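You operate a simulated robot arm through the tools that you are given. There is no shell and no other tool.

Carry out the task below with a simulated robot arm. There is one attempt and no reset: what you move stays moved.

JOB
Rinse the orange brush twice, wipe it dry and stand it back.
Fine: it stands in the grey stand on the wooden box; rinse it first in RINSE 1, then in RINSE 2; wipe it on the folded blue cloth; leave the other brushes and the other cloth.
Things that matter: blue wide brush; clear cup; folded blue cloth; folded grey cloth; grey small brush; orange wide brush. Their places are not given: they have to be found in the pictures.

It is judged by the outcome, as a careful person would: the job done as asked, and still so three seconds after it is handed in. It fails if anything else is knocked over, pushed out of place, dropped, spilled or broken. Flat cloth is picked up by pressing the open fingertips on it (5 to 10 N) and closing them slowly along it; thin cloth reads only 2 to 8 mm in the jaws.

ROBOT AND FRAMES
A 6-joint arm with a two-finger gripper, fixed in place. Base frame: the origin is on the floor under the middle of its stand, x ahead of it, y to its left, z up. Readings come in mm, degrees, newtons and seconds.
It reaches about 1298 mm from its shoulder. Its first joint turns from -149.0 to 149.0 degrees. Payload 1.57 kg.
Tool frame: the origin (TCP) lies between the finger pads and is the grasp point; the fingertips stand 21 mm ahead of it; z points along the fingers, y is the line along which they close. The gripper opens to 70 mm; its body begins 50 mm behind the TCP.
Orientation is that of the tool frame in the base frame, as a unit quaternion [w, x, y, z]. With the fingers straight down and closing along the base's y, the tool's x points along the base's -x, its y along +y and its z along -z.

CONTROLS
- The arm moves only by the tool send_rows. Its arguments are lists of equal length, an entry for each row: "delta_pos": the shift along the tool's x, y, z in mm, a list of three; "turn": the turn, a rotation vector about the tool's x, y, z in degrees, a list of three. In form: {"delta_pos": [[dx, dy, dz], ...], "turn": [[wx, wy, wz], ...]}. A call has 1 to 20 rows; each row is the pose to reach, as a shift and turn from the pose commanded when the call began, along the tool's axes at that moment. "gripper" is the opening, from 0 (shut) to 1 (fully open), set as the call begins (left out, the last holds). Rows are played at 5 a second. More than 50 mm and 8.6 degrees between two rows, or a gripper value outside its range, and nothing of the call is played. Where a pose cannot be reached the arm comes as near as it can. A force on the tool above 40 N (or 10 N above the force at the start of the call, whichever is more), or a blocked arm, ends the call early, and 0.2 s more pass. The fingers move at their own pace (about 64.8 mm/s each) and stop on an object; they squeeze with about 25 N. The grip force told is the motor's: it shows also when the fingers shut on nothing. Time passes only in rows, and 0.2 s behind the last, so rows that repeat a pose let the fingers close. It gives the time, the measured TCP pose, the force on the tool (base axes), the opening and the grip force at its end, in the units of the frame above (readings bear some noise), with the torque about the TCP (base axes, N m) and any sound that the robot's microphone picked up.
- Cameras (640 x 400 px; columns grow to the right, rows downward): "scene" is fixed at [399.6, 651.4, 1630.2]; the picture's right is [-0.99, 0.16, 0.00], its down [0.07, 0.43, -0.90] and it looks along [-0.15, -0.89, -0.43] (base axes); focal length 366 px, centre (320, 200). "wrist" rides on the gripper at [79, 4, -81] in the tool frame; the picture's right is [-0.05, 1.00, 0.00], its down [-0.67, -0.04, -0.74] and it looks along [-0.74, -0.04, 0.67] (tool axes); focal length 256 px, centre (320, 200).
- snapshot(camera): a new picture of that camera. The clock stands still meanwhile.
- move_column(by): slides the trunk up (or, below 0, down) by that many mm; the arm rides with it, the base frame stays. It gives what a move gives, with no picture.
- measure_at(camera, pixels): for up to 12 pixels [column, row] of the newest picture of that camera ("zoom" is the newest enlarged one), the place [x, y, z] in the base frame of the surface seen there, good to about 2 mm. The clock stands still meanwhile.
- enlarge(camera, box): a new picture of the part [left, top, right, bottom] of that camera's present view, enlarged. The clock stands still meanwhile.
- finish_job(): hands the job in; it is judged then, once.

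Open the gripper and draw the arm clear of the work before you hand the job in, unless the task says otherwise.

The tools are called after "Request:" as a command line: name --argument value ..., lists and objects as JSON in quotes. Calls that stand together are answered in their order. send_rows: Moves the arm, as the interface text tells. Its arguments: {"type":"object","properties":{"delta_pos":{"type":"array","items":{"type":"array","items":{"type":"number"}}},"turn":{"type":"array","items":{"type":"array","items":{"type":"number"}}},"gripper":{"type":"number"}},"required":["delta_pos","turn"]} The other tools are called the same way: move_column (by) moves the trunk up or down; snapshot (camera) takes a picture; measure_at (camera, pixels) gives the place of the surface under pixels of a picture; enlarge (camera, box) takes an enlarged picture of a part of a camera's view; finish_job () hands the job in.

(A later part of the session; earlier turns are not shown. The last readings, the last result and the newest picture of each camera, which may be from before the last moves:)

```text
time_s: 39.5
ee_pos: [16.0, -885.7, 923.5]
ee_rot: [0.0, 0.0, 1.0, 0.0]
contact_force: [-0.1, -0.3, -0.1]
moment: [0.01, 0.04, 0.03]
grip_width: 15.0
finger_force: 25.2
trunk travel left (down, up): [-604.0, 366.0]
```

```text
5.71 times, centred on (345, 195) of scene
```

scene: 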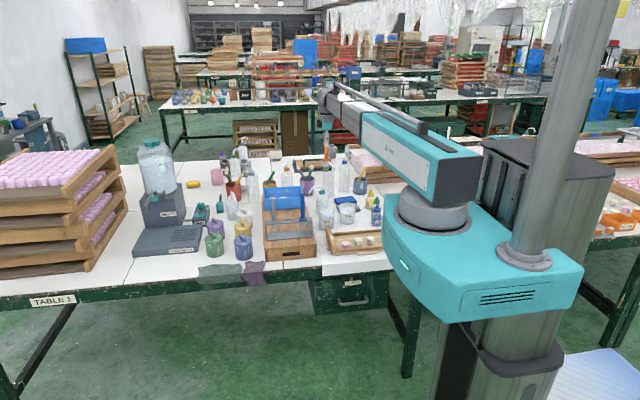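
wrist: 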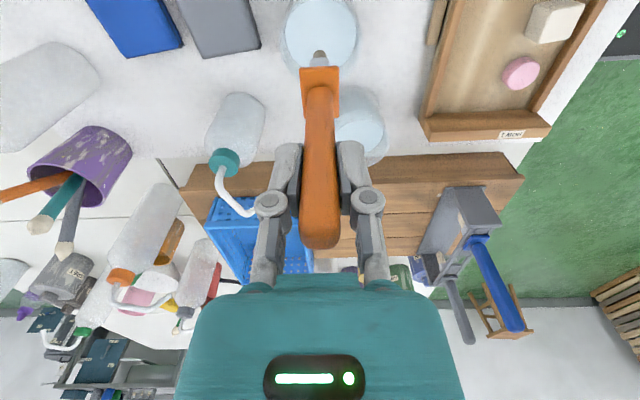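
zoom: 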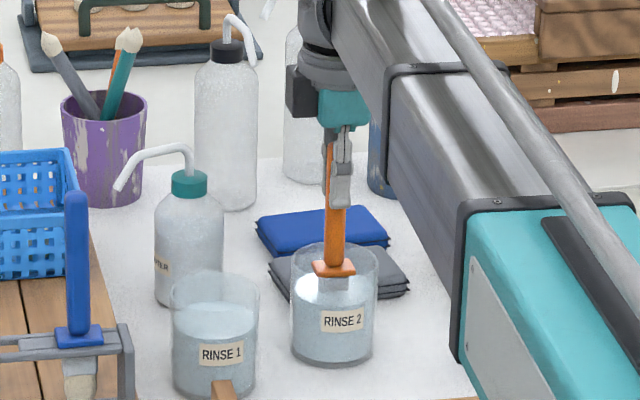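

The bristles are in RINSE 2 without contact. I swish ±8–9 mm gently, ending at the centre.

Request:
send_rows --delta_pos '[[0, 4, 0], [0, 9, 0], [0, 3, 0], [0, -3, 0], [0, -9, 0], [0, -3, 0], [0, 3, 0], [0, 9, 0], [0, 3, 0], [0, -3, 0], [0, -9, 0], [0, -3, 0], [0, 3, 0], [4, 0, 0], [7, 0, 0], [1, 0, 0], [-5, 0, 0], [-7, 0, 0], [-2, 0, 0], [0, 0, 0]]' --turn '[[0, 0, 0], [0, 0, 0], [0, 0, 0], [0, 0, 0], [0, 0, 0], [0, 0, 0], [0, 0, 0], [0, 0, 0], [0, 0, 0], [0, 0, 0], [0, 0, 0], [0, 0, 0], [0, 0, 0], [0, 0, 0], [0, 0, 0], [0, 0, 0], [0, 0, 0], [0, 0, 0], [0, 0, 0], [0, 0, 0]]'

Request:
send_rows --delta_pos '[[0, 4, 0], [0, 9, 0], [0, 3, 0], [0, -3, 0], [0, -9, 0], [0, -3, 0], [0, 3, 0], [0, 9, 0], [0, 3, 0], [0, -3, 0], [0, -9, 0], [0, -3, 0], [0, 3, 0], [4, 0, 0], [7, 0, 0], [1, 0, 0], [-5, 0, 0], [-7, 0, 0], [-2, 0, 0], [0, 0, 0]]' --turn '[[0, 0, 0], [0, 0, 0], [0, 0, 0], [0, 0, 0], [0, 0, 0], [0, 0, 0], [0, 0, 0], [0, 0, 0], [0, 0, 0], [0, 0, 0], [0, 0, 0], [0, 0, 0], [0, 0, 0], [0, 0, 0], [0, 0, 0], [0, 0, 0], [0, 0, 0], [0, 0, 0], [0, 0, 0], [0, 0, 0]]'

Request:
move_column --by 70

Request:
enlarge --camera "scene" --box '[310, 160, 380, 230]'

```text
time_s: 43.7
ee_pos: [16.3, -884.9, 922.4]
ee_rot: [0.0, 0.001, 1.0, 0.0]
contact_force: [0.3, 0.1, -0.8]
moment: [0.0, 0.01, 0.01]
grip_width: 14.9
finger_force: 25.2
trunk travel left (down, up): [-604.0, 366.0]
```

```text
time_s: 47.9
ee_pos: [15.9, -885.5, 923.0]
ee_rot: [0.0, 0.0, 1.0, 0.0]
contact_force: [-0.6, -0.1, -0.4]
moment: [0.01, -0.01, -0.02]
grip_width: 15.0
finger_force: 24.2
trunk travel left (down, up): [-604.0, 366.0]
```

```text
time_s: 49.0
ee_pos: [16.7, -885.7, 992.5]
ee_rot: [0.0, 0.0, 1.0, 0.0]
contact_force: [0.2, 0.3, -0.4]
moment: [0.04, 0.04, -0.01]
grip_width: 14.9
finger_force: 25.5
trunk travel left (down, up): [-674.0, 296.0]
```

```text
5.71 times, centred on (345, 195) of scene
```

zoom: 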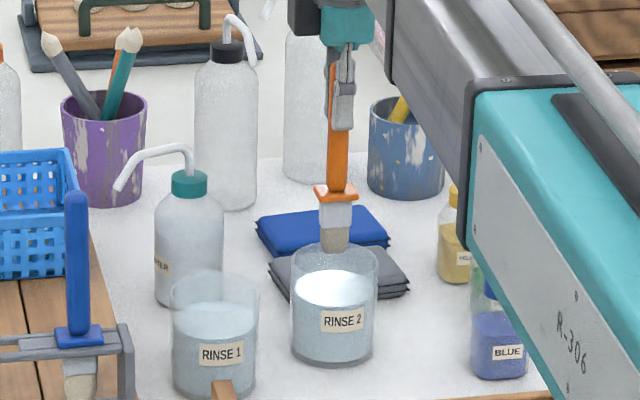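

RINSE 2 done. I let the brush drip over the cup for about 4 s with a tiny shake, then rise.

Request:
send_rows --delta_pos '[[0, 0, 0], [0, 0, 0], [0, 3, 0], [0, -3, 0], [0, 3, 0], [0, -3, 0], [0, 0, 0], [0, 0, 0], [0, 0, 0], [0, 0, 0], [0, 0, 0], [0, 0, 0], [0, 0, 0], [0, 0, 0], [0, 0, 0], [0, 0, 0], [0, 0, 0], [0, 0, 0], [0, 0, 0], [0, 0, 0]]' --turn '[[0, 0, 0], [0, 0, 0], [0, 0, 0], [0, 0, 0], [0, 0, 0], [0, 0, 0], [0, 0, 0], [0, 0, 0], [0, 0, 0], [0, 0, 0], [0, 0, 0], [0, 0, 0], [0, 0, 0], [0, 0, 0], [0, 0, 0], [0, 0, 0], [0, 0, 0], [0, 0, 0], [0, 0, 0], [0, 0, 0]]'

Request:
move_column --by 78

Request:
snapshot --camera "wrist"

```text
time_s: 53.2
ee_pos: [15.7, -886.6, 992.3]
ee_rot: [0.0, 0.0, 1.0, 0.0]
contact_force: [0.0, 0.6, -0.3]
moment: [0.01, -0.01, 0.0]
grip_width: 15.0
finger_force: 24.6
trunk travel left (down, up): [-674.0, 296.0]
```

```text
time_s: 54.4
ee_pos: [15.6, -887.3, 1071.1]
ee_rot: [0.0, 0.0, 1.0, 0.0]
contact_force: [-0.6, 0.3, -0.1]
moment: [-0.01, 0.01, -0.01]
grip_width: 14.9
finger_force: 24.6
trunk travel left (down, up): [-752.0, 218.0]
```

```text
taken
```

wrist: 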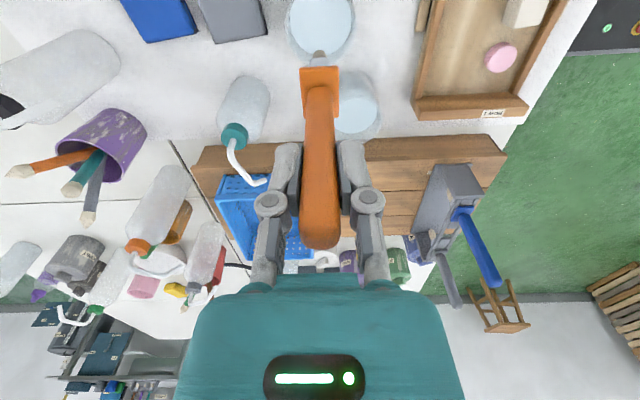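

The brush hangs at zero drip motion; blue cloth shows at wrist (160,15). I go around the grey cloth's end (x≈58), tip at ≈935, to above the blue cloth's near part (5, −1078).

Request:
send_rows --delta_pos '[[-14, -15, 0], [-28, -30, 0], [-42, -45, 0], [-42, -71, 0], [-42, -97, 0], [-42, -123, 0], [-42, -149, 0], [-42, -173, 0], [-22, -183, 0], [0, -190, 0], [11, -192, 0], [11, -192, 0], [11, -192, 0]]' --turn '[[0, 0, 0], [0, 0, 0], [0, 0, 0], [0, 0, 0], [0, 0, 0], [0, 0, 0], [0, 0, 0], [0, 0, 0], [0, 0, 0], [0, 0, 0], [0, 0, 0], [0, 0, 0], [0, 0, 0]]'

Request:
enlarge --camera "scene" --box '[310, 140, 390, 230]'

Request:
snapshot --camera "wrist"

```text
time_s: 57.2
ee_pos: [4.8, -1077.1, 1070.8]
ee_rot: [0.0, 0.0, 1.0, 0.0]
contact_force: [0.3, 0.8, 0.5]
moment: [0.01, 0.02, -0.01]
grip_width: 15.1
finger_force: 24.5
trunk travel left (down, up): [-752.0, 218.0]
```

```text
4.44 times, centred on (350, 185) of scene
```

zoom: 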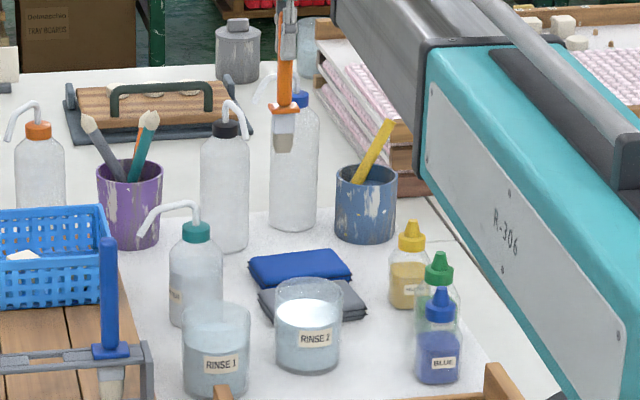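

```text
taken
```

wrist: 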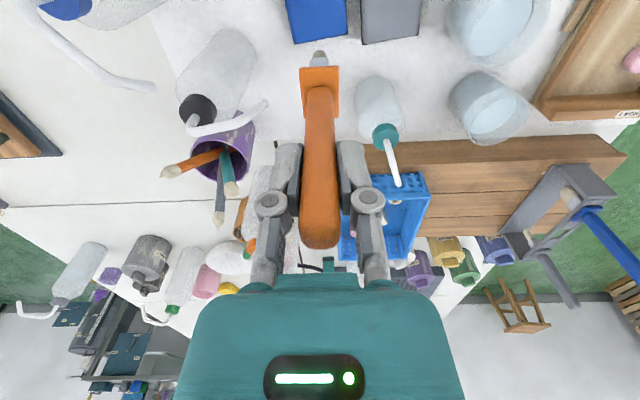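

The blue cloth sits below, centred at wrist col ≈318. I measure the nearby black-capped bottle and its spout before lowering.

Request:
measure_at --camera "wrist" --pixels '[[265, 103], [245, 120], [210, 133], [195, 108], [240, 50], [380, 85], [386, 135], [392, 165], [318, 20], [290, 20], [344, 30], [365, 30]]'

```text
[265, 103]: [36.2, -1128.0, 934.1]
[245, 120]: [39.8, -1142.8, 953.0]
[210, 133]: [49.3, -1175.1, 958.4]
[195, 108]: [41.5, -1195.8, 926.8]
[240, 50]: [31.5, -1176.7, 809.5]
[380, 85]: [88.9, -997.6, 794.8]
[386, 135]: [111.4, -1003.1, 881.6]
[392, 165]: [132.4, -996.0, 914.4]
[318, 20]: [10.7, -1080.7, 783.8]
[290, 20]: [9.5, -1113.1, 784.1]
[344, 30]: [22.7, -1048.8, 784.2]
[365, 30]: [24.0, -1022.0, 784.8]
```

The black bottle's spout tip is at (36,−1128,934), top 958, so I'll work at x ≤ −5. I also measure the blue-capped bottle's spout at upper left.

Request:
measure_at --camera "wrist" --pixels '[[152, 86], [110, 72], [75, 55], [40, 25], [65, 5], [130, 8], [205, 95], [215, 60]]'

Request:
enlarge --camera "scene" --box '[320, 135, 380, 205]'

```text
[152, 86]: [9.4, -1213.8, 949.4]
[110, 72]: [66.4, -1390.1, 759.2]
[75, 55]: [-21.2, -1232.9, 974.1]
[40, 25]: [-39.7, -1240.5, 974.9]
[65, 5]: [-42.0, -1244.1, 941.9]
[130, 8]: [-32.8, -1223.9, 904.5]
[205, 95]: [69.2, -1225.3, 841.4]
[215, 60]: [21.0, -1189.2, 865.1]
```

```text
5.71 times, centred on (350, 170) of scene
```

zoom: 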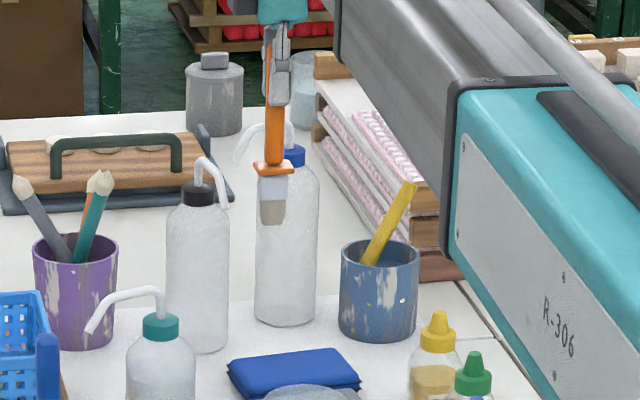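

Blue bottle's spout tip is (9,−1214,949), far enough. I shift to (−20, −1080), above the cloth's middle, and lower so the tip is about 15 mm over the cloth.

Request:
send_rows --delta_pos '[[12, -1, 0], [25, -3, 0], [25, -3, 0], [25, -3, 0]]' --turn '[[0, 0, 0], [0, 0, 0], [0, 0, 0], [0, 0, 0]]'

Request:
move_column --by -133

Request:
enlarge --camera "scene" --box '[310, 150, 380, 220]'

Request:
snapshot --camera "wrist"

```text
time_s: 58.2
ee_pos: [-20.5, -1080.2, 1070.0]
ee_rot: [0.0, 0.0, 1.0, -0.001]
contact_force: [0.0, -0.5, -0.7]
moment: [0.02, -0.01, 0.0]
grip_width: 15.1
finger_force: 24.9
trunk travel left (down, up): [-752.0, 218.0]
```

```text
time_s: 59.8
ee_pos: [-19.9, -1080.8, 937.6]
ee_rot: [0.0, 0.0, 1.0, -0.001]
contact_force: [0.0, -0.2, -0.8]
moment: [0.05, 0.02, -0.02]
grip_width: 15.0
finger_force: 25.1
trunk travel left (down, up): [-619.0, 351.0]
```

```text
5.71 times, centred on (345, 185) of scene
```

zoom: 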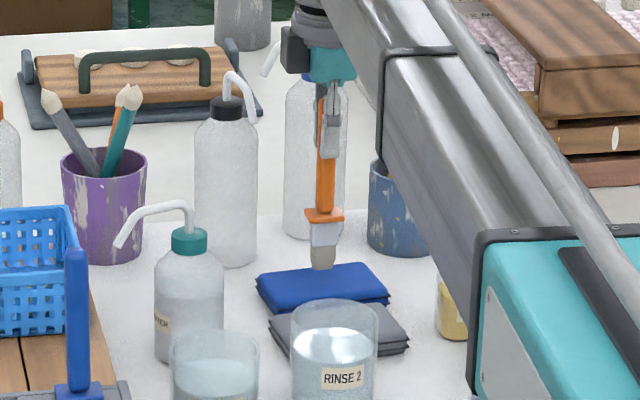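

```text
taken
```

wrist: 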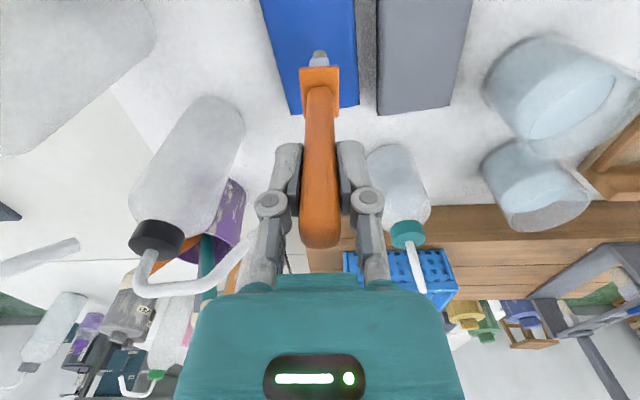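

The tip is just above the cloth (zoom (322,268)). I lower in small steps and watch the force.

Request:
move_column --by -10

Request:
move_column --by -3

Request:
enlarge --camera "scene" --box '[325, 170, 365, 215]'

```text
time_s: 60.4
ee_pos: [-19.3, -1080.7, 928.6]
ee_rot: [0.0, 0.0, 1.0, 0.001]
contact_force: [-0.2, -0.3, -0.3]
moment: [0.02, 0.02, -0.03]
grip_width: 14.8
finger_force: 25.3
trunk travel left (down, up): [-609.0, 361.0]
```

```text
time_s: 60.9
ee_pos: [-20.2, -1079.0, 924.3]
ee_rot: [0.0, 0.0, 1.0, 0.0]
contact_force: [0.5, -0.1, -0.3]
moment: [0.01, 0.0, 0.0]
grip_width: 15.0
finger_force: 25.2
trunk travel left (down, up): [-606.0, 364.0]
```

```text
8.89 times, centred on (345, 192) of scene
```

zoom: 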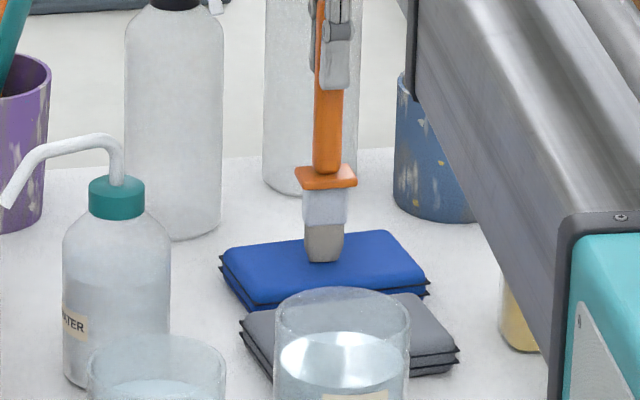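

Tip is about to touch the cloth (zoom (322,262)). I go on in 1–2 mm steps.

Request:
move_column --by -2

Request:
move_column --by -1

Request:
move_column --by -1

```text
time_s: 61.4
ee_pos: [-19.4, -1079.9, 922.6]
ee_rot: [0.001, 0.0, 1.0, 0.0]
contact_force: [-0.5, -0.4, 5.3]
moment: [-0.06, 0.0, 0.01]
grip_width: 14.8
finger_force: 24.9
trunk travel left (down, up): [-604.0, 366.0]
```

```text
time_s: 61.9
ee_pos: [-19.9, -1079.5, 922.8]
ee_rot: [0.0, 0.0, 1.0, -0.001]
contact_force: [1.4, 0.2, 11.8]
moment: [-0.01, 0.03, 0.02]
grip_width: 14.9
finger_force: 24.9
trunk travel left (down, up): [-603.0, 367.0]
```

```text
time_s: 62.4
ee_pos: [-20.0, -1077.9, 921.5]
ee_rot: [0.0, 0.0, 1.0, -0.001]
contact_force: [0.2, 0.5, 17.0]
moment: [-0.01, -0.02, 0.0]
grip_width: 14.9
finger_force: 24.6
trunk travel left (down, up): [-602.0, 368.0]
```

Contact: 5 N, then 12, then 17 N — too firm. I back off 2 mm to about 5 N and look.

Request:
move_column --by 2

Request:
enlarge --camera "scene" --box '[325, 170, 365, 215]'

```text
time_s: 62.9
ee_pos: [-21.1, -1079.3, 922.4]
ee_rot: [0.001, 0.0, 1.0, 0.0]
contact_force: [-0.4, 0.7, 4.6]
moment: [0.02, -0.03, 0.01]
grip_width: 15.1
finger_force: 25.1
trunk travel left (down, up): [-604.0, 366.0]
```

```text
8.89 times, centred on (345, 192) of scene
```

zoom: 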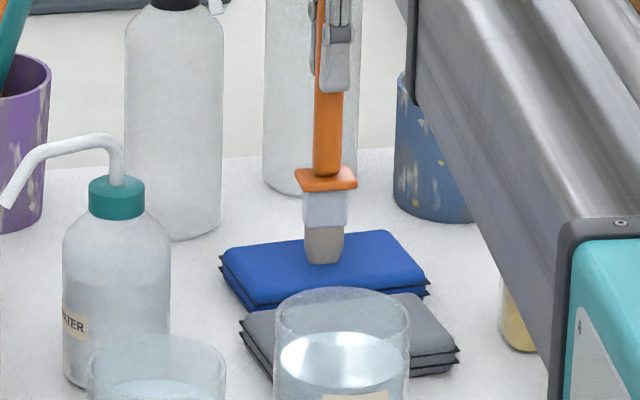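

Force is back to 4.6 N, so the brush did not slip. I try a short slow stroke (±15 mm across the cloth) and check that the cloth stays.

Request:
send_rows --delta_pos '[[0, 5, 0], [0, 10, 0], [0, 15, 0], [0, 10, 0], [0, 5, 0], [0, 0, 0], [0, -5, 0], [0, -10, 0], [0, -15, 0], [0, -10, 0], [0, -5, 0], [0, 0, 0]]' --turn '[[0, 0, 0], [0, 0, 0], [0, 0, 0], [0, 0, 0], [0, 0, 0], [0, 0, 0], [0, 0, 0], [0, 0, 0], [0, 0, 0], [0, 0, 0], [0, 0, 0], [0, 0, 0]]'

Request:
enlarge --camera "scene" --box '[325, 170, 365, 215]'

```text
time_s: 65.5
ee_pos: [-18.5, -1079.0, 921.8]
ee_rot: [-0.001, 0.0, 1.0, 0.0]
contact_force: [-0.6, 0.5, 3.1]
moment: [-0.03, 0.0, 0.01]
grip_width: 15.0
finger_force: 25.4
trunk travel left (down, up): [-604.0, 366.0]
```

```text
8.89 times, centred on (345, 192) of scene
```

zoom: 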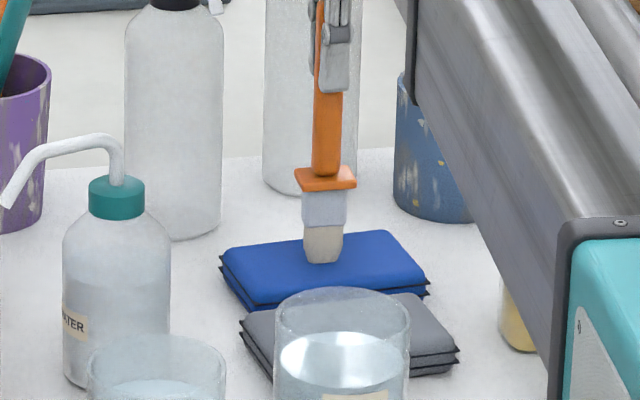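

The cloth did not move and the bristles look lighter (drying). I continue with longer strokes along x (−30…+15 mm) and more across.

Request:
send_rows --delta_pos '[[6, 0, 0], [12, 1, 0], [18, 1, 0], [24, 2, 0], [30, 2, 0], [30, 8, 0], [30, 14, 0], [30, 8, 0], [30, 2, 0], [30, -5, 0], [30, -12, 0], [30, -5, 0], [30, 0, 0], [24, 0, 0], [18, 0, 0], [12, 0, 0], [6, 0, 0], [0, 0, 0], [-6, 0, 0], [-12, 0, 0]]' --turn '[[0, 0, 0], [0, 0, 0], [0, 0, 0], [0, 0, 0], [0, 0, 0], [0, 0, 0], [0, 0, 0], [0, 0, 0], [0, 0, 0], [0, 0, 0], [0, 0, 0], [0, 0, 0], [0, 0, 0], [0, 0, 0], [0, 0, 0], [0, 0, 0], [0, 0, 0], [0, 0, 0], [0, 0, 0], [0, 0, 0]]'

Request:
enlarge --camera "scene" --box '[325, 170, 365, 215]'

```text
time_s: 69.7
ee_pos: [-7.9, -1081.1, 923.3]
ee_rot: [0.0, 0.0, 1.0, 0.0]
contact_force: [0.1, 0.2, 3.4]
moment: [0.01, -0.01, 0.0]
grip_width: 15.0
finger_force: 25.3
trunk travel left (down, up): [-604.0, 366.0]
```

```text
8.89 times, centred on (345, 192) of scene
```

zoom: 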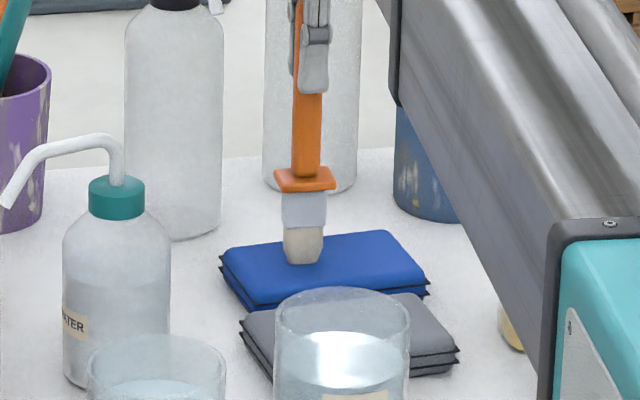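

Bristles look cream now, near the colour of the clean ones. I'll also wipe the faces: lift 20 mm, lean the gripper 20° toward the robot keeping the tip over the cloth.

Request:
move_column --by 20

Request:
send_rows --delta_pos '[[3, 11, 0], [6, 22, 0], [9, 32, 0], [12, 42, 0], [12, 42, 0], [12, 42, 0]]' --turn '[[5, 0, 0], [10, 0, 0], [15, 0, 0], [20, 0, 0], [20, 0, 0], [20, 0, 0]]'

Request:
enlarge --camera "scene" --box '[310, 150, 380, 220]'

Request:
snapshot --camera "wrist"

```text
time_s: 70.4
ee_pos: [-7.9, -1080.5, 941.4]
ee_rot: [0.0, 0.0, 1.0, 0.001]
contact_force: [0.9, 0.5, -0.6]
moment: [0.04, -0.03, 0.0]
grip_width: 14.9
finger_force: 24.8
trunk travel left (down, up): [-624.0, 346.0]
```

```text
time_s: 71.8
ee_pos: [-20.0, -1039.2, 953.2]
ee_rot: [0.0, 0.0, 0.985, -0.173]
contact_force: [0.5, -0.4, 0.2]
moment: [0.01, 0.04, 0.0]
grip_width: 15.1
finger_force: 25.4
out of reach, approached as far as the arm can: row 2, 3, 4, 5, 6
trunk travel left (down, up): [-624.0, 346.0]
```

```text
5.71 times, centred on (345, 185) of scene
```

zoom: 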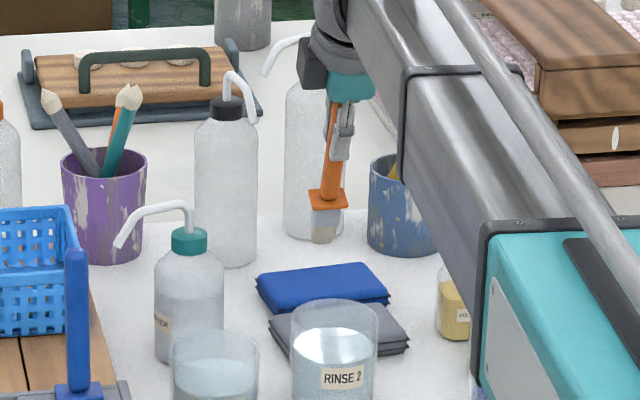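

```text
taken
```

wrist: 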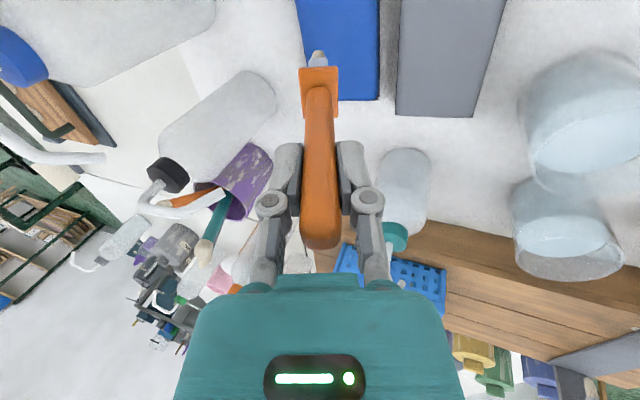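

Leaned 20°, the tip is about 40 mm above the cloth at y≈−1085. I lower 33 mm, then in small steps to light contact.

Request:
move_column --by -33

Request:
move_column --by -3

Request:
enlarge --camera "scene" --box '[325, 170, 365, 215]'

```text
time_s: 72.6
ee_pos: [-19.5, -1039.3, 920.5]
ee_rot: [0.0, 0.0, 0.985, -0.174]
contact_force: [1.0, 0.2, -0.3]
moment: [0.03, -0.01, 0.01]
grip_width: 15.2
finger_force: 25.0
trunk travel left (down, up): [-591.0, 379.0]
```

```text
time_s: 73.1
ee_pos: [-19.3, -1038.1, 916.5]
ee_rot: [0.0, 0.001, 0.985, -0.173]
contact_force: [0.6, 0.6, -0.5]
moment: [0.0, 0.01, 0.01]
grip_width: 14.6
finger_force: 25.0
trunk travel left (down, up): [-588.0, 382.0]
```

```text
8.89 times, centred on (345, 192) of scene
```

zoom: 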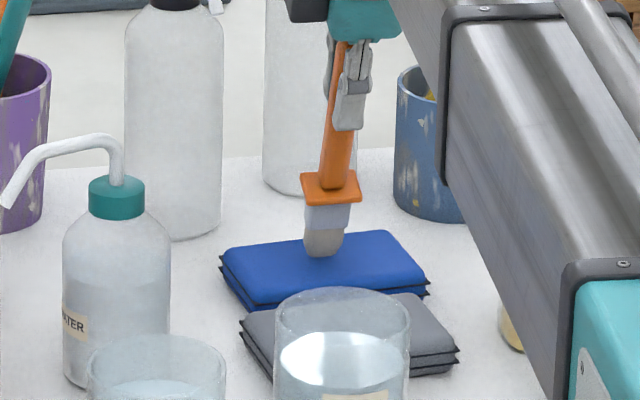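

The leaned tip is just over the cloth. I lower by single millimetres to contact.

Request:
move_column --by -1.5

Request:
move_column --by -1

```text
time_s: 73.6
ee_pos: [-19.9, -1037.7, 916.4]
ee_rot: [0.001, 0.0, 0.985, -0.174]
contact_force: [-0.6, -0.6, -0.2]
moment: [0.03, -0.03, 0.0]
grip_width: 15.0
finger_force: 24.8
trunk travel left (down, up): [-586.0, 384.0]
```

```text
time_s: 74.1
ee_pos: [-20.7, -1038.4, 915.7]
ee_rot: [0.0, 0.0, 0.985, -0.174]
contact_force: [-0.2, -0.1, 1.4]
moment: [-0.07, 0.02, -0.04]
grip_width: 15.0
finger_force: 24.9
trunk travel left (down, up): [-585.0, 385.0]
```

Contact begins (1.4 N). I press half a millimetre more, then stroke across: trailing strokes of ~±20 mm.

Request:
move_column --by -0.6

Request:
send_rows --delta_pos '[[0, 5.6, -2.05], [0, 11.3, -4.1], [0, 16.9, -6.15], [0, 11.3, -4.1], [0, 5.6, -2.05], [0, 0, 0], [0, -5.6, 2.05], [0, -11.3, 4.1], [0, -5.6, 2.05], [0, 0, 0], [0, 5.6, -2.05], [0, 11.3, -4.1], [0, 16.9, -6.15], [6, 11.3, -4.1], [12, 5.6, -2.05], [12, 0, 0], [12, -5.6, 2.05], [12, 0, 0], [12, 5.6, -2.05], [12, 11.3, -4.1]]' --turn '[[0, 0, 0], [0, 0, 0], [0, 0, 0], [0, 0, 0], [0, 0, 0], [0, 0, 0], [0, 0, 0], [0, 0, 0], [0, 0, 0], [0, 0, 0], [0, 0, 0], [0, 0, 0], [0, 0, 0], [0, 0, 0], [0, 0, 0], [0, 0, 0], [0, 0, 0], [0, 0, 0], [0, 0, 0], [0, 0, 0]]'

Request:
enlarge --camera "scene" --box '[325, 170, 365, 215]'

```text
time_s: 74.6
ee_pos: [-21.5, -1039.0, 916.2]
ee_rot: [0.0, 0.0, 0.985, -0.174]
contact_force: [0.0, 1.3, 3.9]
moment: [-0.1, -0.05, 0.0]
grip_width: 15.0
finger_force: 24.9
trunk travel left (down, up): [-585.0, 385.0]
```

```text
time_s: 78.8
ee_pos: [-32.6, -1026.4, 914.7]
ee_rot: [0.0, 0.0, 0.985, -0.174]
contact_force: [0.8, 0.5, 2.5]
moment: [-0.13, -0.04, -0.04]
grip_width: 15.2
finger_force: 25.0
trunk travel left (down, up): [-585.0, 385.0]
```

```text
8.89 times, centred on (345, 192) of scene
```

zoom: 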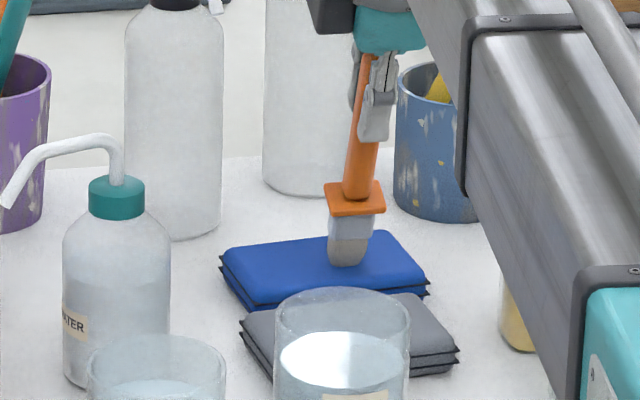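

Strokes done with ~3 N and the cloth in place. Now the other face: lift 35 mm, then lean −12° (away), keeping the tip over the cloth, clear of the spouts (x≈−40).

Request:
move_column --by 35

Request:
send_rows --delta_pos '[[1, -12, 4.5], [2, -25, 9], [4, -38, 14], [5, -51, 18.5], [6, -64, 23], [7, -77, 28], [7, -77, 28], [7, -77, 28]]' --turn '[[-5.4, 0, 0], [-10.8, 0, 0], [-16, 0, 0], [-21.4, 0, 0], [-26.7, 0, 0], [-32, 0, 0], [-32, 0, 0], [-32, 0, 0]]'

Request:
enlarge --camera "scene" --box '[310, 150, 380, 220]'

Request:
snapshot --camera "wrist"

```text
time_s: 79.6
ee_pos: [-31.4, -1026.0, 949.3]
ee_rot: [-0.001, 0.0, 0.985, -0.174]
contact_force: [-0.2, 0.2, -1.2]
moment: [0.03, 0.02, -0.02]
grip_width: 15.1
finger_force: 24.9
trunk travel left (down, up): [-620.0, 350.0]
```

```text
time_s: 81.4
ee_pos: [-36.2, -1069.9, 942.2]
ee_rot: [0.0, 0.001, 0.994, 0.105]
contact_force: [0.6, 0.6, 0.1]
moment: [0.0, 0.01, -0.01]
grip_width: 14.9
finger_force: 24.6
out of reach, approached as far as the arm can: row 1, 2, 3, 4, 5, 6, 7, 8
trunk travel left (down, up): [-620.0, 350.0]
```

```text
5.71 times, centred on (345, 185) of scene
```

zoom: 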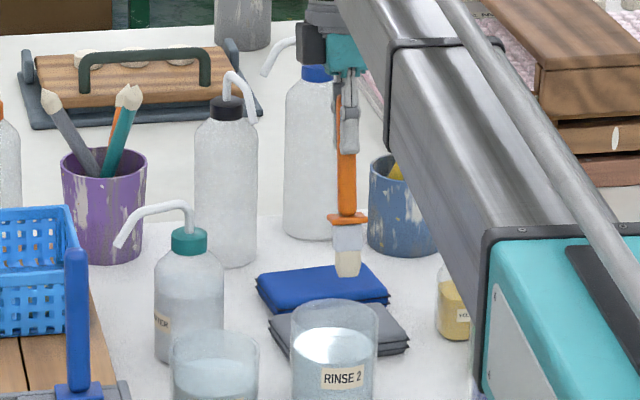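

```text
taken
```

wrist: 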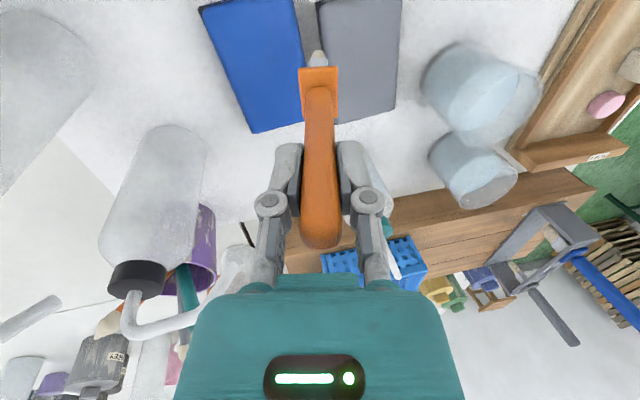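

The arm could not reach that far with the outward lean (TCP stayed at y −1070), so I level the tool again in place.

Request:
send_rows --delta_pos '[[0, 0, 0], [0, 0, 0], [0, 0, 0], [0, 0, 0]]' --turn '[[4, 0, 0], [8, 0, 0], [12, 0, 0], [12, 0, 0]]'

Request:
enlarge --camera "scene" --box '[325, 170, 365, 215]'

```text
time_s: 82.4
ee_pos: [-36.4, -1071.2, 938.1]
ee_rot: [0.0, 0.0, 1.0, 0.0]
contact_force: [-0.3, 0.5, -0.9]
moment: [-0.01, -0.01, -0.03]
grip_width: 14.8
finger_force: 25.0
out of reach, approached as far as the arm can: row 2, 3, 4
trunk travel left (down, up): [-620.0, 350.0]
```

```text
8.89 times, centred on (345, 192) of scene
```

zoom: 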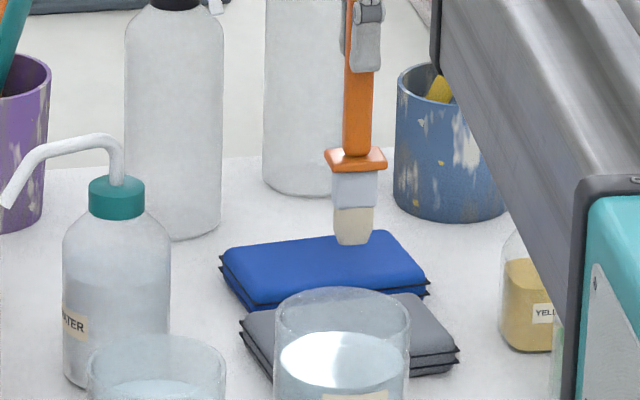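

The bristles are cream like the clean brushes. To check and wipe the back face too, I rise 62 mm and turn the tool 180° about the vertical in small steps.

Request:
move_column --by 62

Request:
send_rows --delta_pos '[[0, 0, 0], [0, 0, 0], [0, 0, 0], [0, 0, 0], [0, 0, 0], [0, 0, 0], [0, 0, 0], [0, 0, 0], [0, 0, 0], [0, 0, 0], [0, 0, 0], [0, 0, 0]]' --turn '[[0, 0, 8], [0, 0, 16], [0, 0, 24], [0, 0, 32], [0, 0, 40], [0, 0, 48], [0, 0, 56], [0, 0, 64], [0, 0, 72], [0, 0, 80], [0, 0, 88], [0, 0, 90]]'

Request:
snapshot --camera "scene"

Request:
snapshot --camera "wrist"

```text
time_s: 83.5
ee_pos: [-36.6, -1070.0, 999.9]
ee_rot: [0.0, 0.0, 1.0, 0.0]
contact_force: [-0.3, -0.7, -1.1]
moment: [0.01, 0.02, -0.01]
grip_width: 15.1
finger_force: 25.2
trunk travel left (down, up): [-682.0, 288.0]
```

```text
time_s: 86.0
ee_pos: [-35.9, -1069.5, 1000.8]
ee_rot: [0.0, 0.707, 0.707, 0.001]
contact_force: [-0.1, 0.0, -0.9]
moment: [0.01, -0.01, -0.02]
grip_width: 15.0
finger_force: 24.6
trunk travel left (down, up): [-682.0, 288.0]
```

```text
taken
```

scene: 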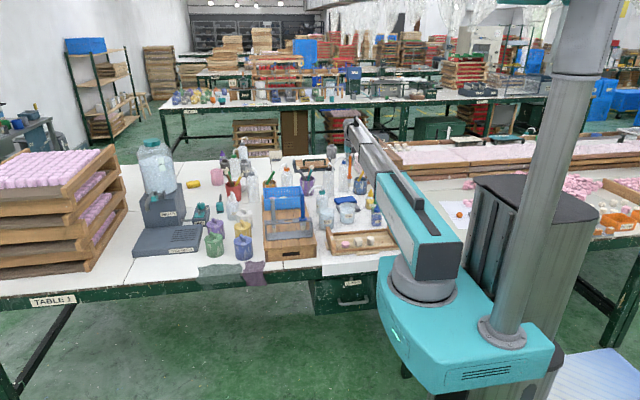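

```text
taken
```

wrist: 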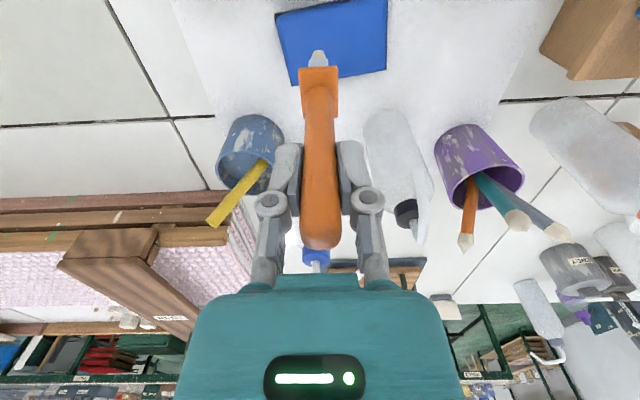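

The first 90° went well. I turn the second 90°.

Request:
send_rows --delta_pos '[[0, 0, 0], [0, 0, 0], [0, 0, 0], [0, 0, 0], [0, 0, 0], [0, 0, 0], [0, 0, 0], [0, 0, 0], [0, 0, 0], [0, 0, 0], [0, 0, 0], [0, 0, 0]]' --turn '[[0, 0, 8], [0, 0, 16], [0, 0, 24], [0, 0, 32], [0, 0, 40], [0, 0, 48], [0, 0, 56], [0, 0, 64], [0, 0, 72], [0, 0, 80], [0, 0, 88], [0, 0, 90]]'

Request:
enlarge --camera "scene" --box '[325, 150, 365, 195]'

Request:
snapshot --camera "wrist"

```text
time_s: 88.7
ee_pos: [-35.9, -1069.9, 999.8]
ee_rot: [0.001, 1.0, 0.0, 0.0]
contact_force: [0.2, 0.0, -1.1]
moment: [-0.01, 0.02, 0.01]
grip_width: 15.2
finger_force: 25.0
trunk travel left (down, up): [-682.0, 288.0]
```

```text
8.89 times, centred on (345, 172) of scene
```

zoom: 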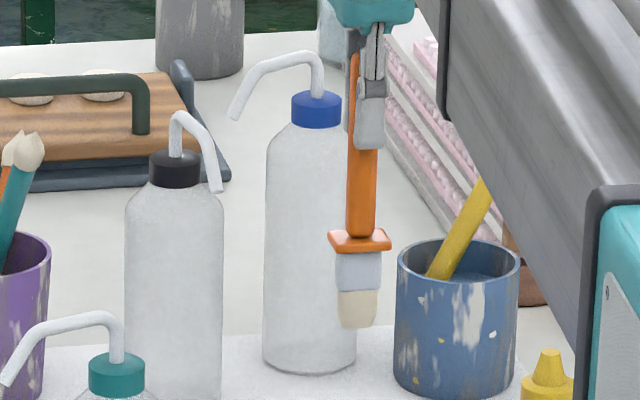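

```text
taken
```

wrist: 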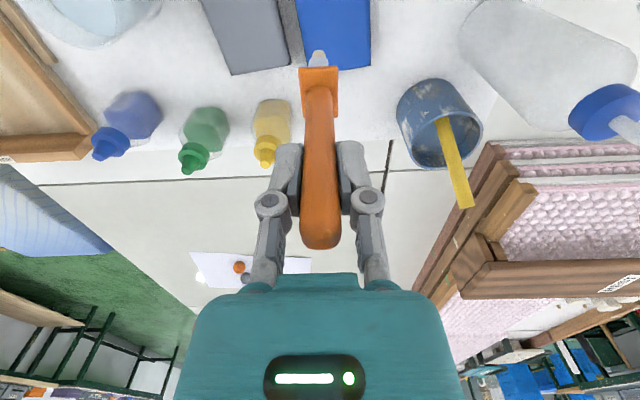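

The back face looks cream as well. I still give it a light wipe: lean 20° toward the robot in this orientation (tool y now points to base −y), tip over the cloth.

Request:
send_rows --delta_pos '[[4, -8, 0], [8, -16, 0], [12, -24, 0], [16, -32, 0], [16, -32, 0], [16, -32, 0]]' --turn '[[-5, 0, 0], [-10, 0, 0], [-15, 0, 0], [-20, 0, 0], [-20, 0, 0], [-20, 0, 0]]'

Request:
move_column --by -85

Request:
enlarge --camera "scene" --box '[325, 160, 365, 205]'

```text
time_s: 90.0
ee_pos: [-19.0, -1039.4, 1010.2]
ee_rot: [0.174, 0.985, -0.001, -0.001]
contact_force: [0.5, 0.4, -0.9]
moment: [0.02, 0.01, 0.01]
grip_width: 15.1
finger_force: 25.1
out of reach, approached as far as the arm can: row 3, 4, 5, 6
trunk travel left (down, up): [-682.0, 288.0]
```

```text
time_s: 91.3
ee_pos: [-20.3, -1038.3, 926.5]
ee_rot: [0.174, 0.985, 0.0, 0.0]
contact_force: [0.1, -0.2, -0.3]
moment: [0.01, 0.05, 0.0]
grip_width: 14.9
finger_force: 25.0
trunk travel left (down, up): [-597.0, 373.0]
```

```text
8.89 times, centred on (345, 182) of scene
```

zoom: 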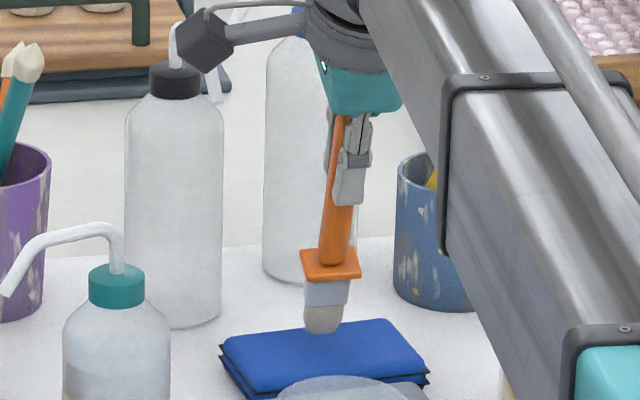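

The camera arm is at y≈−1010, well away from the bottle. I lower 9 mm, then single millimetres to contact (expected at travel −585).

Request:
move_column --by -9

Request:
move_column --by -2

Request:
move_column --by -1

```text
time_s: 91.8
ee_pos: [-19.8, -1038.7, 917.4]
ee_rot: [0.173, 0.985, 0.001, 0.0]
contact_force: [0.8, -0.4, 0.0]
moment: [-0.03, 0.02, 0.02]
grip_width: 15.4
finger_force: 24.3
trunk travel left (down, up): [-588.0, 382.0]
```

```text
time_s: 92.4
ee_pos: [-19.0, -1039.4, 916.1]
ee_rot: [0.174, 0.985, 0.0, 0.001]
contact_force: [-0.3, 1.0, 2.7]
moment: [-0.04, 0.03, 0.0]
grip_width: 14.9
finger_force: 24.8
trunk travel left (down, up): [-586.0, 384.0]
```

```text
time_s: 92.9
ee_pos: [-19.0, -1038.1, 916.2]
ee_rot: [0.174, 0.985, 0.0, 0.001]
contact_force: [-0.1, 0.3, 4.9]
moment: [-0.11, -0.01, 0.0]
grip_width: 14.8
finger_force: 24.6
trunk travel left (down, up): [-585.0, 385.0]
```

Contact at ≈4–5 N. I stroke across ±15 mm, then once more 12 mm further along −x, keeping level.

Request:
send_rows --delta_pos '[[0, -5.6, -2.05], [0, -11.3, -4.1], [0, -16.9, -6.15], [0, -11.3, -4.1], [0, -5.6, -2.05], [0, 0, 0], [0, 5.6, 2.05], [0, 11.3, 4.1], [0, 5.6, 2.05], [0, 0, 0], [0, -5.6, -2.05], [0, -11.3, -4.1], [0, -16.9, -6.15], [-6, -11.3, -4.1], [-12, -5.6, -2.05], [-12, 0, 0], [-12, 5.6, 2.05], [-12, 0, 0], [-12, -5.6, -2.05], [-12, -11.3, -4.1]]' --turn '[[0, 0, 0], [0, 0, 0], [0, 0, 0], [0, 0, 0], [0, 0, 0], [0, 0, 0], [0, 0, 0], [0, 0, 0], [0, 0, 0], [0, 0, 0], [0, 0, 0], [0, 0, 0], [0, 0, 0], [0, 0, 0], [0, 0, 0], [0, 0, 0], [0, 0, 0], [0, 0, 0], [0, 0, 0], [0, 0, 0]]'

Request:
move_column --by 95

Request:
enlarge --camera "scene" --box '[310, 150, 380, 220]'

```text
time_s: 97.1
ee_pos: [-31.5, -1026.4, 914.1]
ee_rot: [0.173, 0.985, -0.001, 0.001]
contact_force: [0.2, -0.3, 3.2]
moment: [-0.18, -0.01, 0.0]
grip_width: 15.4
finger_force: 25.1
trunk travel left (down, up): [-585.0, 385.0]
```

```text
time_s: 98.4
ee_pos: [-31.2, -1026.0, 1009.6]
ee_rot: [0.173, 0.985, 0.0, 0.0]
contact_force: [0.0, 0.4, -1.0]
moment: [0.01, -0.04, -0.01]
grip_width: 15.0
finger_force: 25.1
trunk travel left (down, up): [-680.0, 290.0]
```

```text
5.71 times, centred on (345, 185) of scene
```

zoom: 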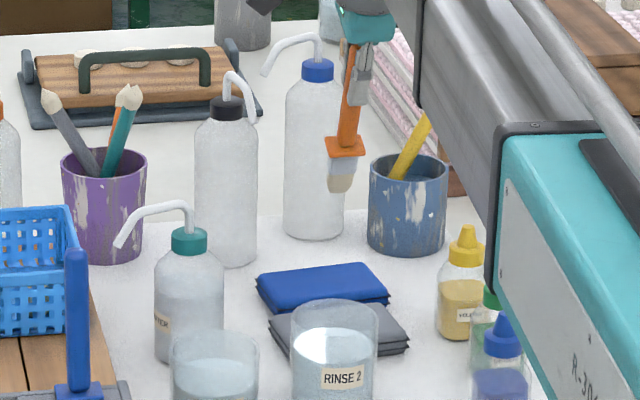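

Both faces wiped; the cloth lies as before. I level the tool, then turn back by 180°.

Request:
send_rows --delta_pos '[[0, 0, 0], [0, 0, 0], [0, 0, 0], [0, 0, 0], [0, 0, 0]]' --turn '[[5, 0, 0], [10, 0, 0], [15, 0, 0], [20, 0, 0], [20, 0, 0]]'

Request:
send_rows --delta_pos '[[0, 0, 0], [0, 0, 0], [0, 0, 0], [0, 0, 0], [0, 0, 0], [0, 0, 0], [0, 0, 0], [0, 0, 0], [0, 0, 0], [0, 0, 0], [0, 0, 0], [0, 0, 0]]' --turn '[[0, 0, -8], [0, 0, -16], [0, 0, -24], [0, 0, -32], [0, 0, -40], [0, 0, -48], [0, 0, -56], [0, 0, -64], [0, 0, -72], [0, 0, -80], [0, 0, -88], [0, 0, -90]]'

Request:
send_rows --delta_pos '[[0, 0, 0], [0, 0, 0], [0, 0, 0], [0, 0, 0], [0, 0, 0], [0, 0, 0], [0, 0, 0], [0, 0, 0], [0, 0, 0], [0, 0, 0], [0, 0, 0], [0, 0, 0]]' --turn '[[0, 0, -8], [0, 0, -16], [0, 0, -24], [0, 0, -32], [0, 0, -40], [0, 0, -48], [0, 0, -56], [0, 0, -64], [0, 0, -72], [0, 0, -80], [0, 0, -88], [0, 0, -90]]'

Request:
enlarge --camera "scene" --box '[310, 150, 380, 220]'

```text
time_s: 99.6
ee_pos: [-32.0, -1025.9, 998.7]
ee_rot: [-0.001, 1.0, 0.001, -0.001]
contact_force: [-0.1, 0.3, 0.1]
moment: [-0.04, -0.02, 0.01]
grip_width: 15.0
finger_force: 24.9
out of reach, approached as far as the arm can: row 1, 2, 3, 4, 5
trunk travel left (down, up): [-680.0, 290.0]
```

```text
time_s: 102.2
ee_pos: [-31.3, -1026.6, 998.4]
ee_rot: [-0.001, 0.706, 0.708, 0.0]
contact_force: [0.9, 0.3, 0.1]
moment: [0.05, -0.02, 0.01]
grip_width: 15.1
finger_force: 24.7
trunk travel left (down, up): [-680.0, 290.0]
```

```text
time_s: 104.8
ee_pos: [-30.5, -1026.4, 998.4]
ee_rot: [-0.001, -0.001, 1.0, 0.0]
contact_force: [-0.2, -0.5, 0.1]
moment: [0.01, -0.02, 0.0]
grip_width: 15.0
finger_force: 25.4
trunk travel left (down, up): [-680.0, 290.0]
```

```text
5.71 times, centred on (345, 185) of scene
```

zoom: 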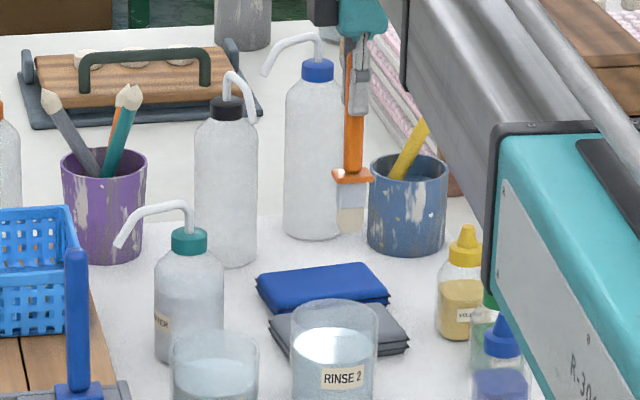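

Brush upright again. I rise 187 mm (tip ≈1049) and then carry it back above the stand.

Request:
move_column --by 187

Request:
send_rows --delta_pos '[[-18, 18, 0], [-36, 36, 0], [-54, 54, 0], [-72, 72, 0], [-90, 90, 0], [-108, 108, 0], [-126, 126, 0], [-144, 144, 0], [-162, 162, 0], [-180, 180, 0], [-198, 198, 0], [-216, 216, 0], [-234, 234, 0], [-252, 252, 0], [-270, 270, 0], [-288, 288, 0], [-306, 306, 0], [-324, 324, 0], [-340, 340, 0], [-346, 346, 0]]' --turn '[[0, 0, 0], [0, 0, 0], [0, 0, 0], [0, 0, 0], [0, 0, 0], [0, 0, 0], [0, 0, 0], [0, 0, 0], [0, 0, 0], [0, 0, 0], [0, 0, 0], [0, 0, 0], [0, 0, 0], [0, 0, 0], [0, 0, 0], [0, 0, 0], [0, 0, 0], [0, 0, 0], [0, 0, 0], [0, 0, 0]]'

Request:
send_rows --delta_pos '[[0, 0, 0], [0, 0, 0], [0, 0, 0]]' --turn '[[0, 0, 0], [0, 0, 0], [0, 0, 0]]'

Request:
enlarge --camera "scene" --box '[250, 150, 330, 240]'

Request:
snapshot --camera "wrist"

```text
time_s: 106.8
ee_pos: [-31.1, -1025.3, 1186.7]
ee_rot: [0.0, -0.001, 1.0, 0.001]
contact_force: [-0.3, 0.1, -0.3]
moment: [0.0, -0.01, -0.01]
grip_width: 15.0
finger_force: 25.3
trunk travel left (down, up): [-867.0, 103.0]
```

```text
time_s: 111.0
ee_pos: [315.4, -680.0, 1184.4]
ee_rot: [0.001, 0.0, 1.0, 0.0]
contact_force: [0.1, -0.1, -1.1]
moment: [0.01, -0.01, 0.0]
grip_width: 14.9
finger_force: 25.3
trunk travel left (down, up): [-867.0, 103.0]
```

```text
time_s: 111.8
ee_pos: [314.2, -680.3, 1186.5]
ee_rot: [0.001, 0.0, 1.0, 0.0]
contact_force: [-0.4, 0.5, -0.5]
moment: [0.01, 0.0, 0.01]
grip_width: 14.9
finger_force: 25.5
trunk travel left (down, up): [-867.0, 103.0]
```

```text
4.44 times, centred on (290, 195) of scene
```

zoom: 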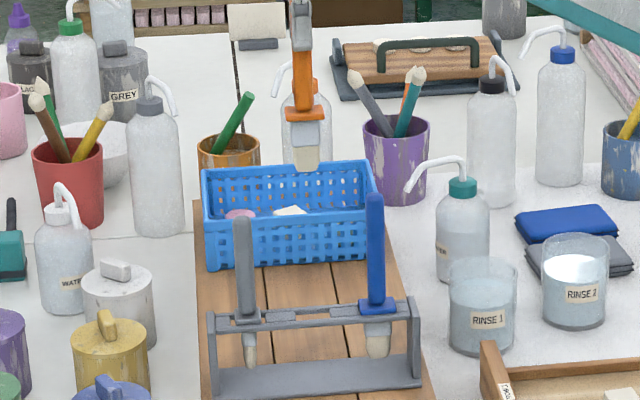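

```text
taken
```

wrist: 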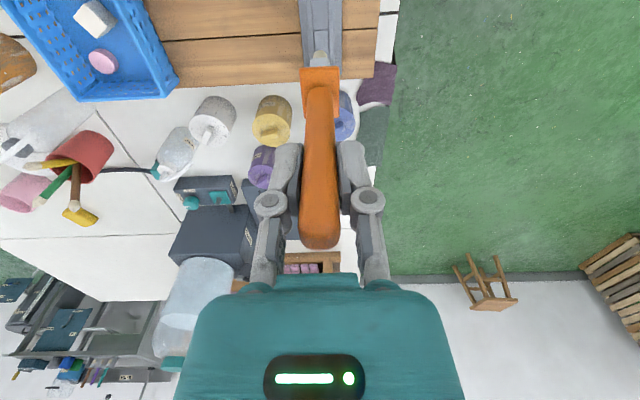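

Back above the stand, bristles cream. I measure the brush in hand to check that it hangs true before lowering.

Request:
enlarge --camera "scene" --box '[270, 145, 320, 200]'

```text
7.27 times, centred on (295, 172) of scene
```

zoom: 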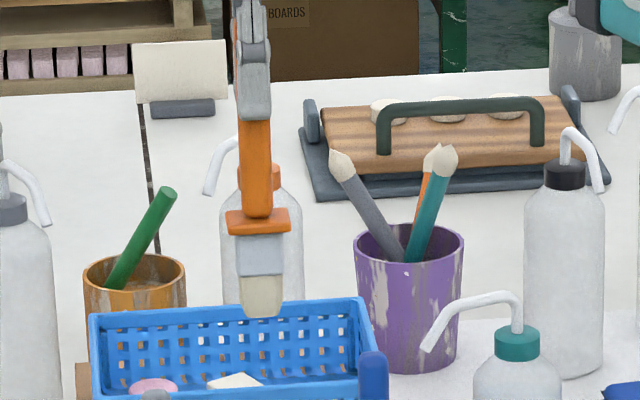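

Request:
measure_at --camera "zoom" --pixels '[[255, 140], [258, 205], [258, 226], [229, 222], [288, 220], [259, 255], [262, 290], [262, 312], [247, 300], [280, 298]]'

```text
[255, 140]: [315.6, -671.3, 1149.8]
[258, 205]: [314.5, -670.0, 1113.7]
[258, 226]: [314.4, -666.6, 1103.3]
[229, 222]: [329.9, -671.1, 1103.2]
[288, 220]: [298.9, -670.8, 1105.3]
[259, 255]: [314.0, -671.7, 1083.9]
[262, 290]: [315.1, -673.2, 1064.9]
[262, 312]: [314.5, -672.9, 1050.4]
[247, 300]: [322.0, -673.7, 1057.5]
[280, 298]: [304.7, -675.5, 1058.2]
```

The brush is vertical and unslipped: x 314.5, front face y −672, same as originally. I lower 130 mm so the tip is just above the rail and check.

Request:
move_column --by -130

Request:
enlarge --camera "scene" --box '[265, 180, 315, 235]'

Request:
snapshot --camera "wrist"

```text
time_s: 113.4
ee_pos: [313.5, -680.5, 1056.3]
ee_rot: [0.0, 0.0, 1.0, 0.0]
contact_force: [-0.5, -0.4, -0.5]
moment: [0.0, 0.03, -0.05]
grip_width: 15.1
finger_force: 25.0
trunk travel left (down, up): [-737.0, 233.0]
```

```text
7.27 times, centred on (290, 208) of scene
```

zoom: 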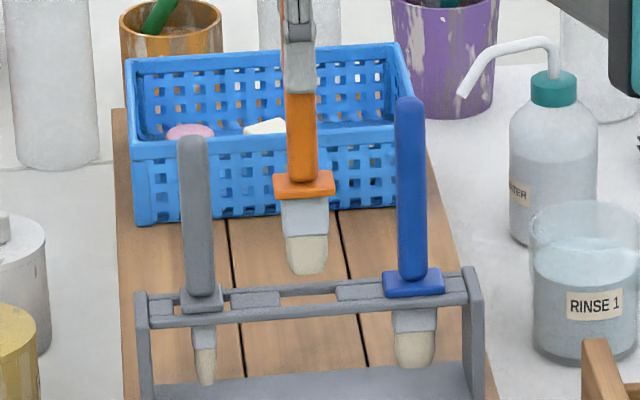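

```text
taken
```

wrist: 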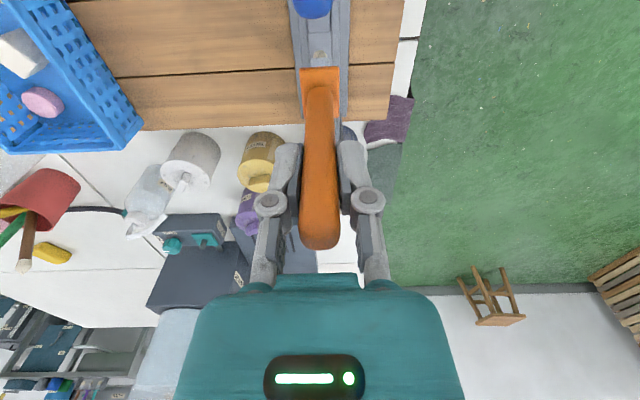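

The slot gap shows between the rail blocks at zoom (280,298) and (337,292). I measure these edges and the brush.

Request:
measure_at --camera "zoom" --pixels '[[277, 298], [340, 291], [306, 265], [304, 190], [305, 220], [308, 308], [308, 287], [255, 313], [360, 304], [255, 290], [360, 283]]'

```text
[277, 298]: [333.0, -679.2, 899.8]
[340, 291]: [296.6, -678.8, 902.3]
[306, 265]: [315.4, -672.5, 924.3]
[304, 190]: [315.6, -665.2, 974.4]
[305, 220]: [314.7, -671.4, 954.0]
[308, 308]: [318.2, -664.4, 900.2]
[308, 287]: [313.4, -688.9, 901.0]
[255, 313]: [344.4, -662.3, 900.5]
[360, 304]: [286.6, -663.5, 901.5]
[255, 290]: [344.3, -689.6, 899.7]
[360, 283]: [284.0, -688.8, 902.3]
```

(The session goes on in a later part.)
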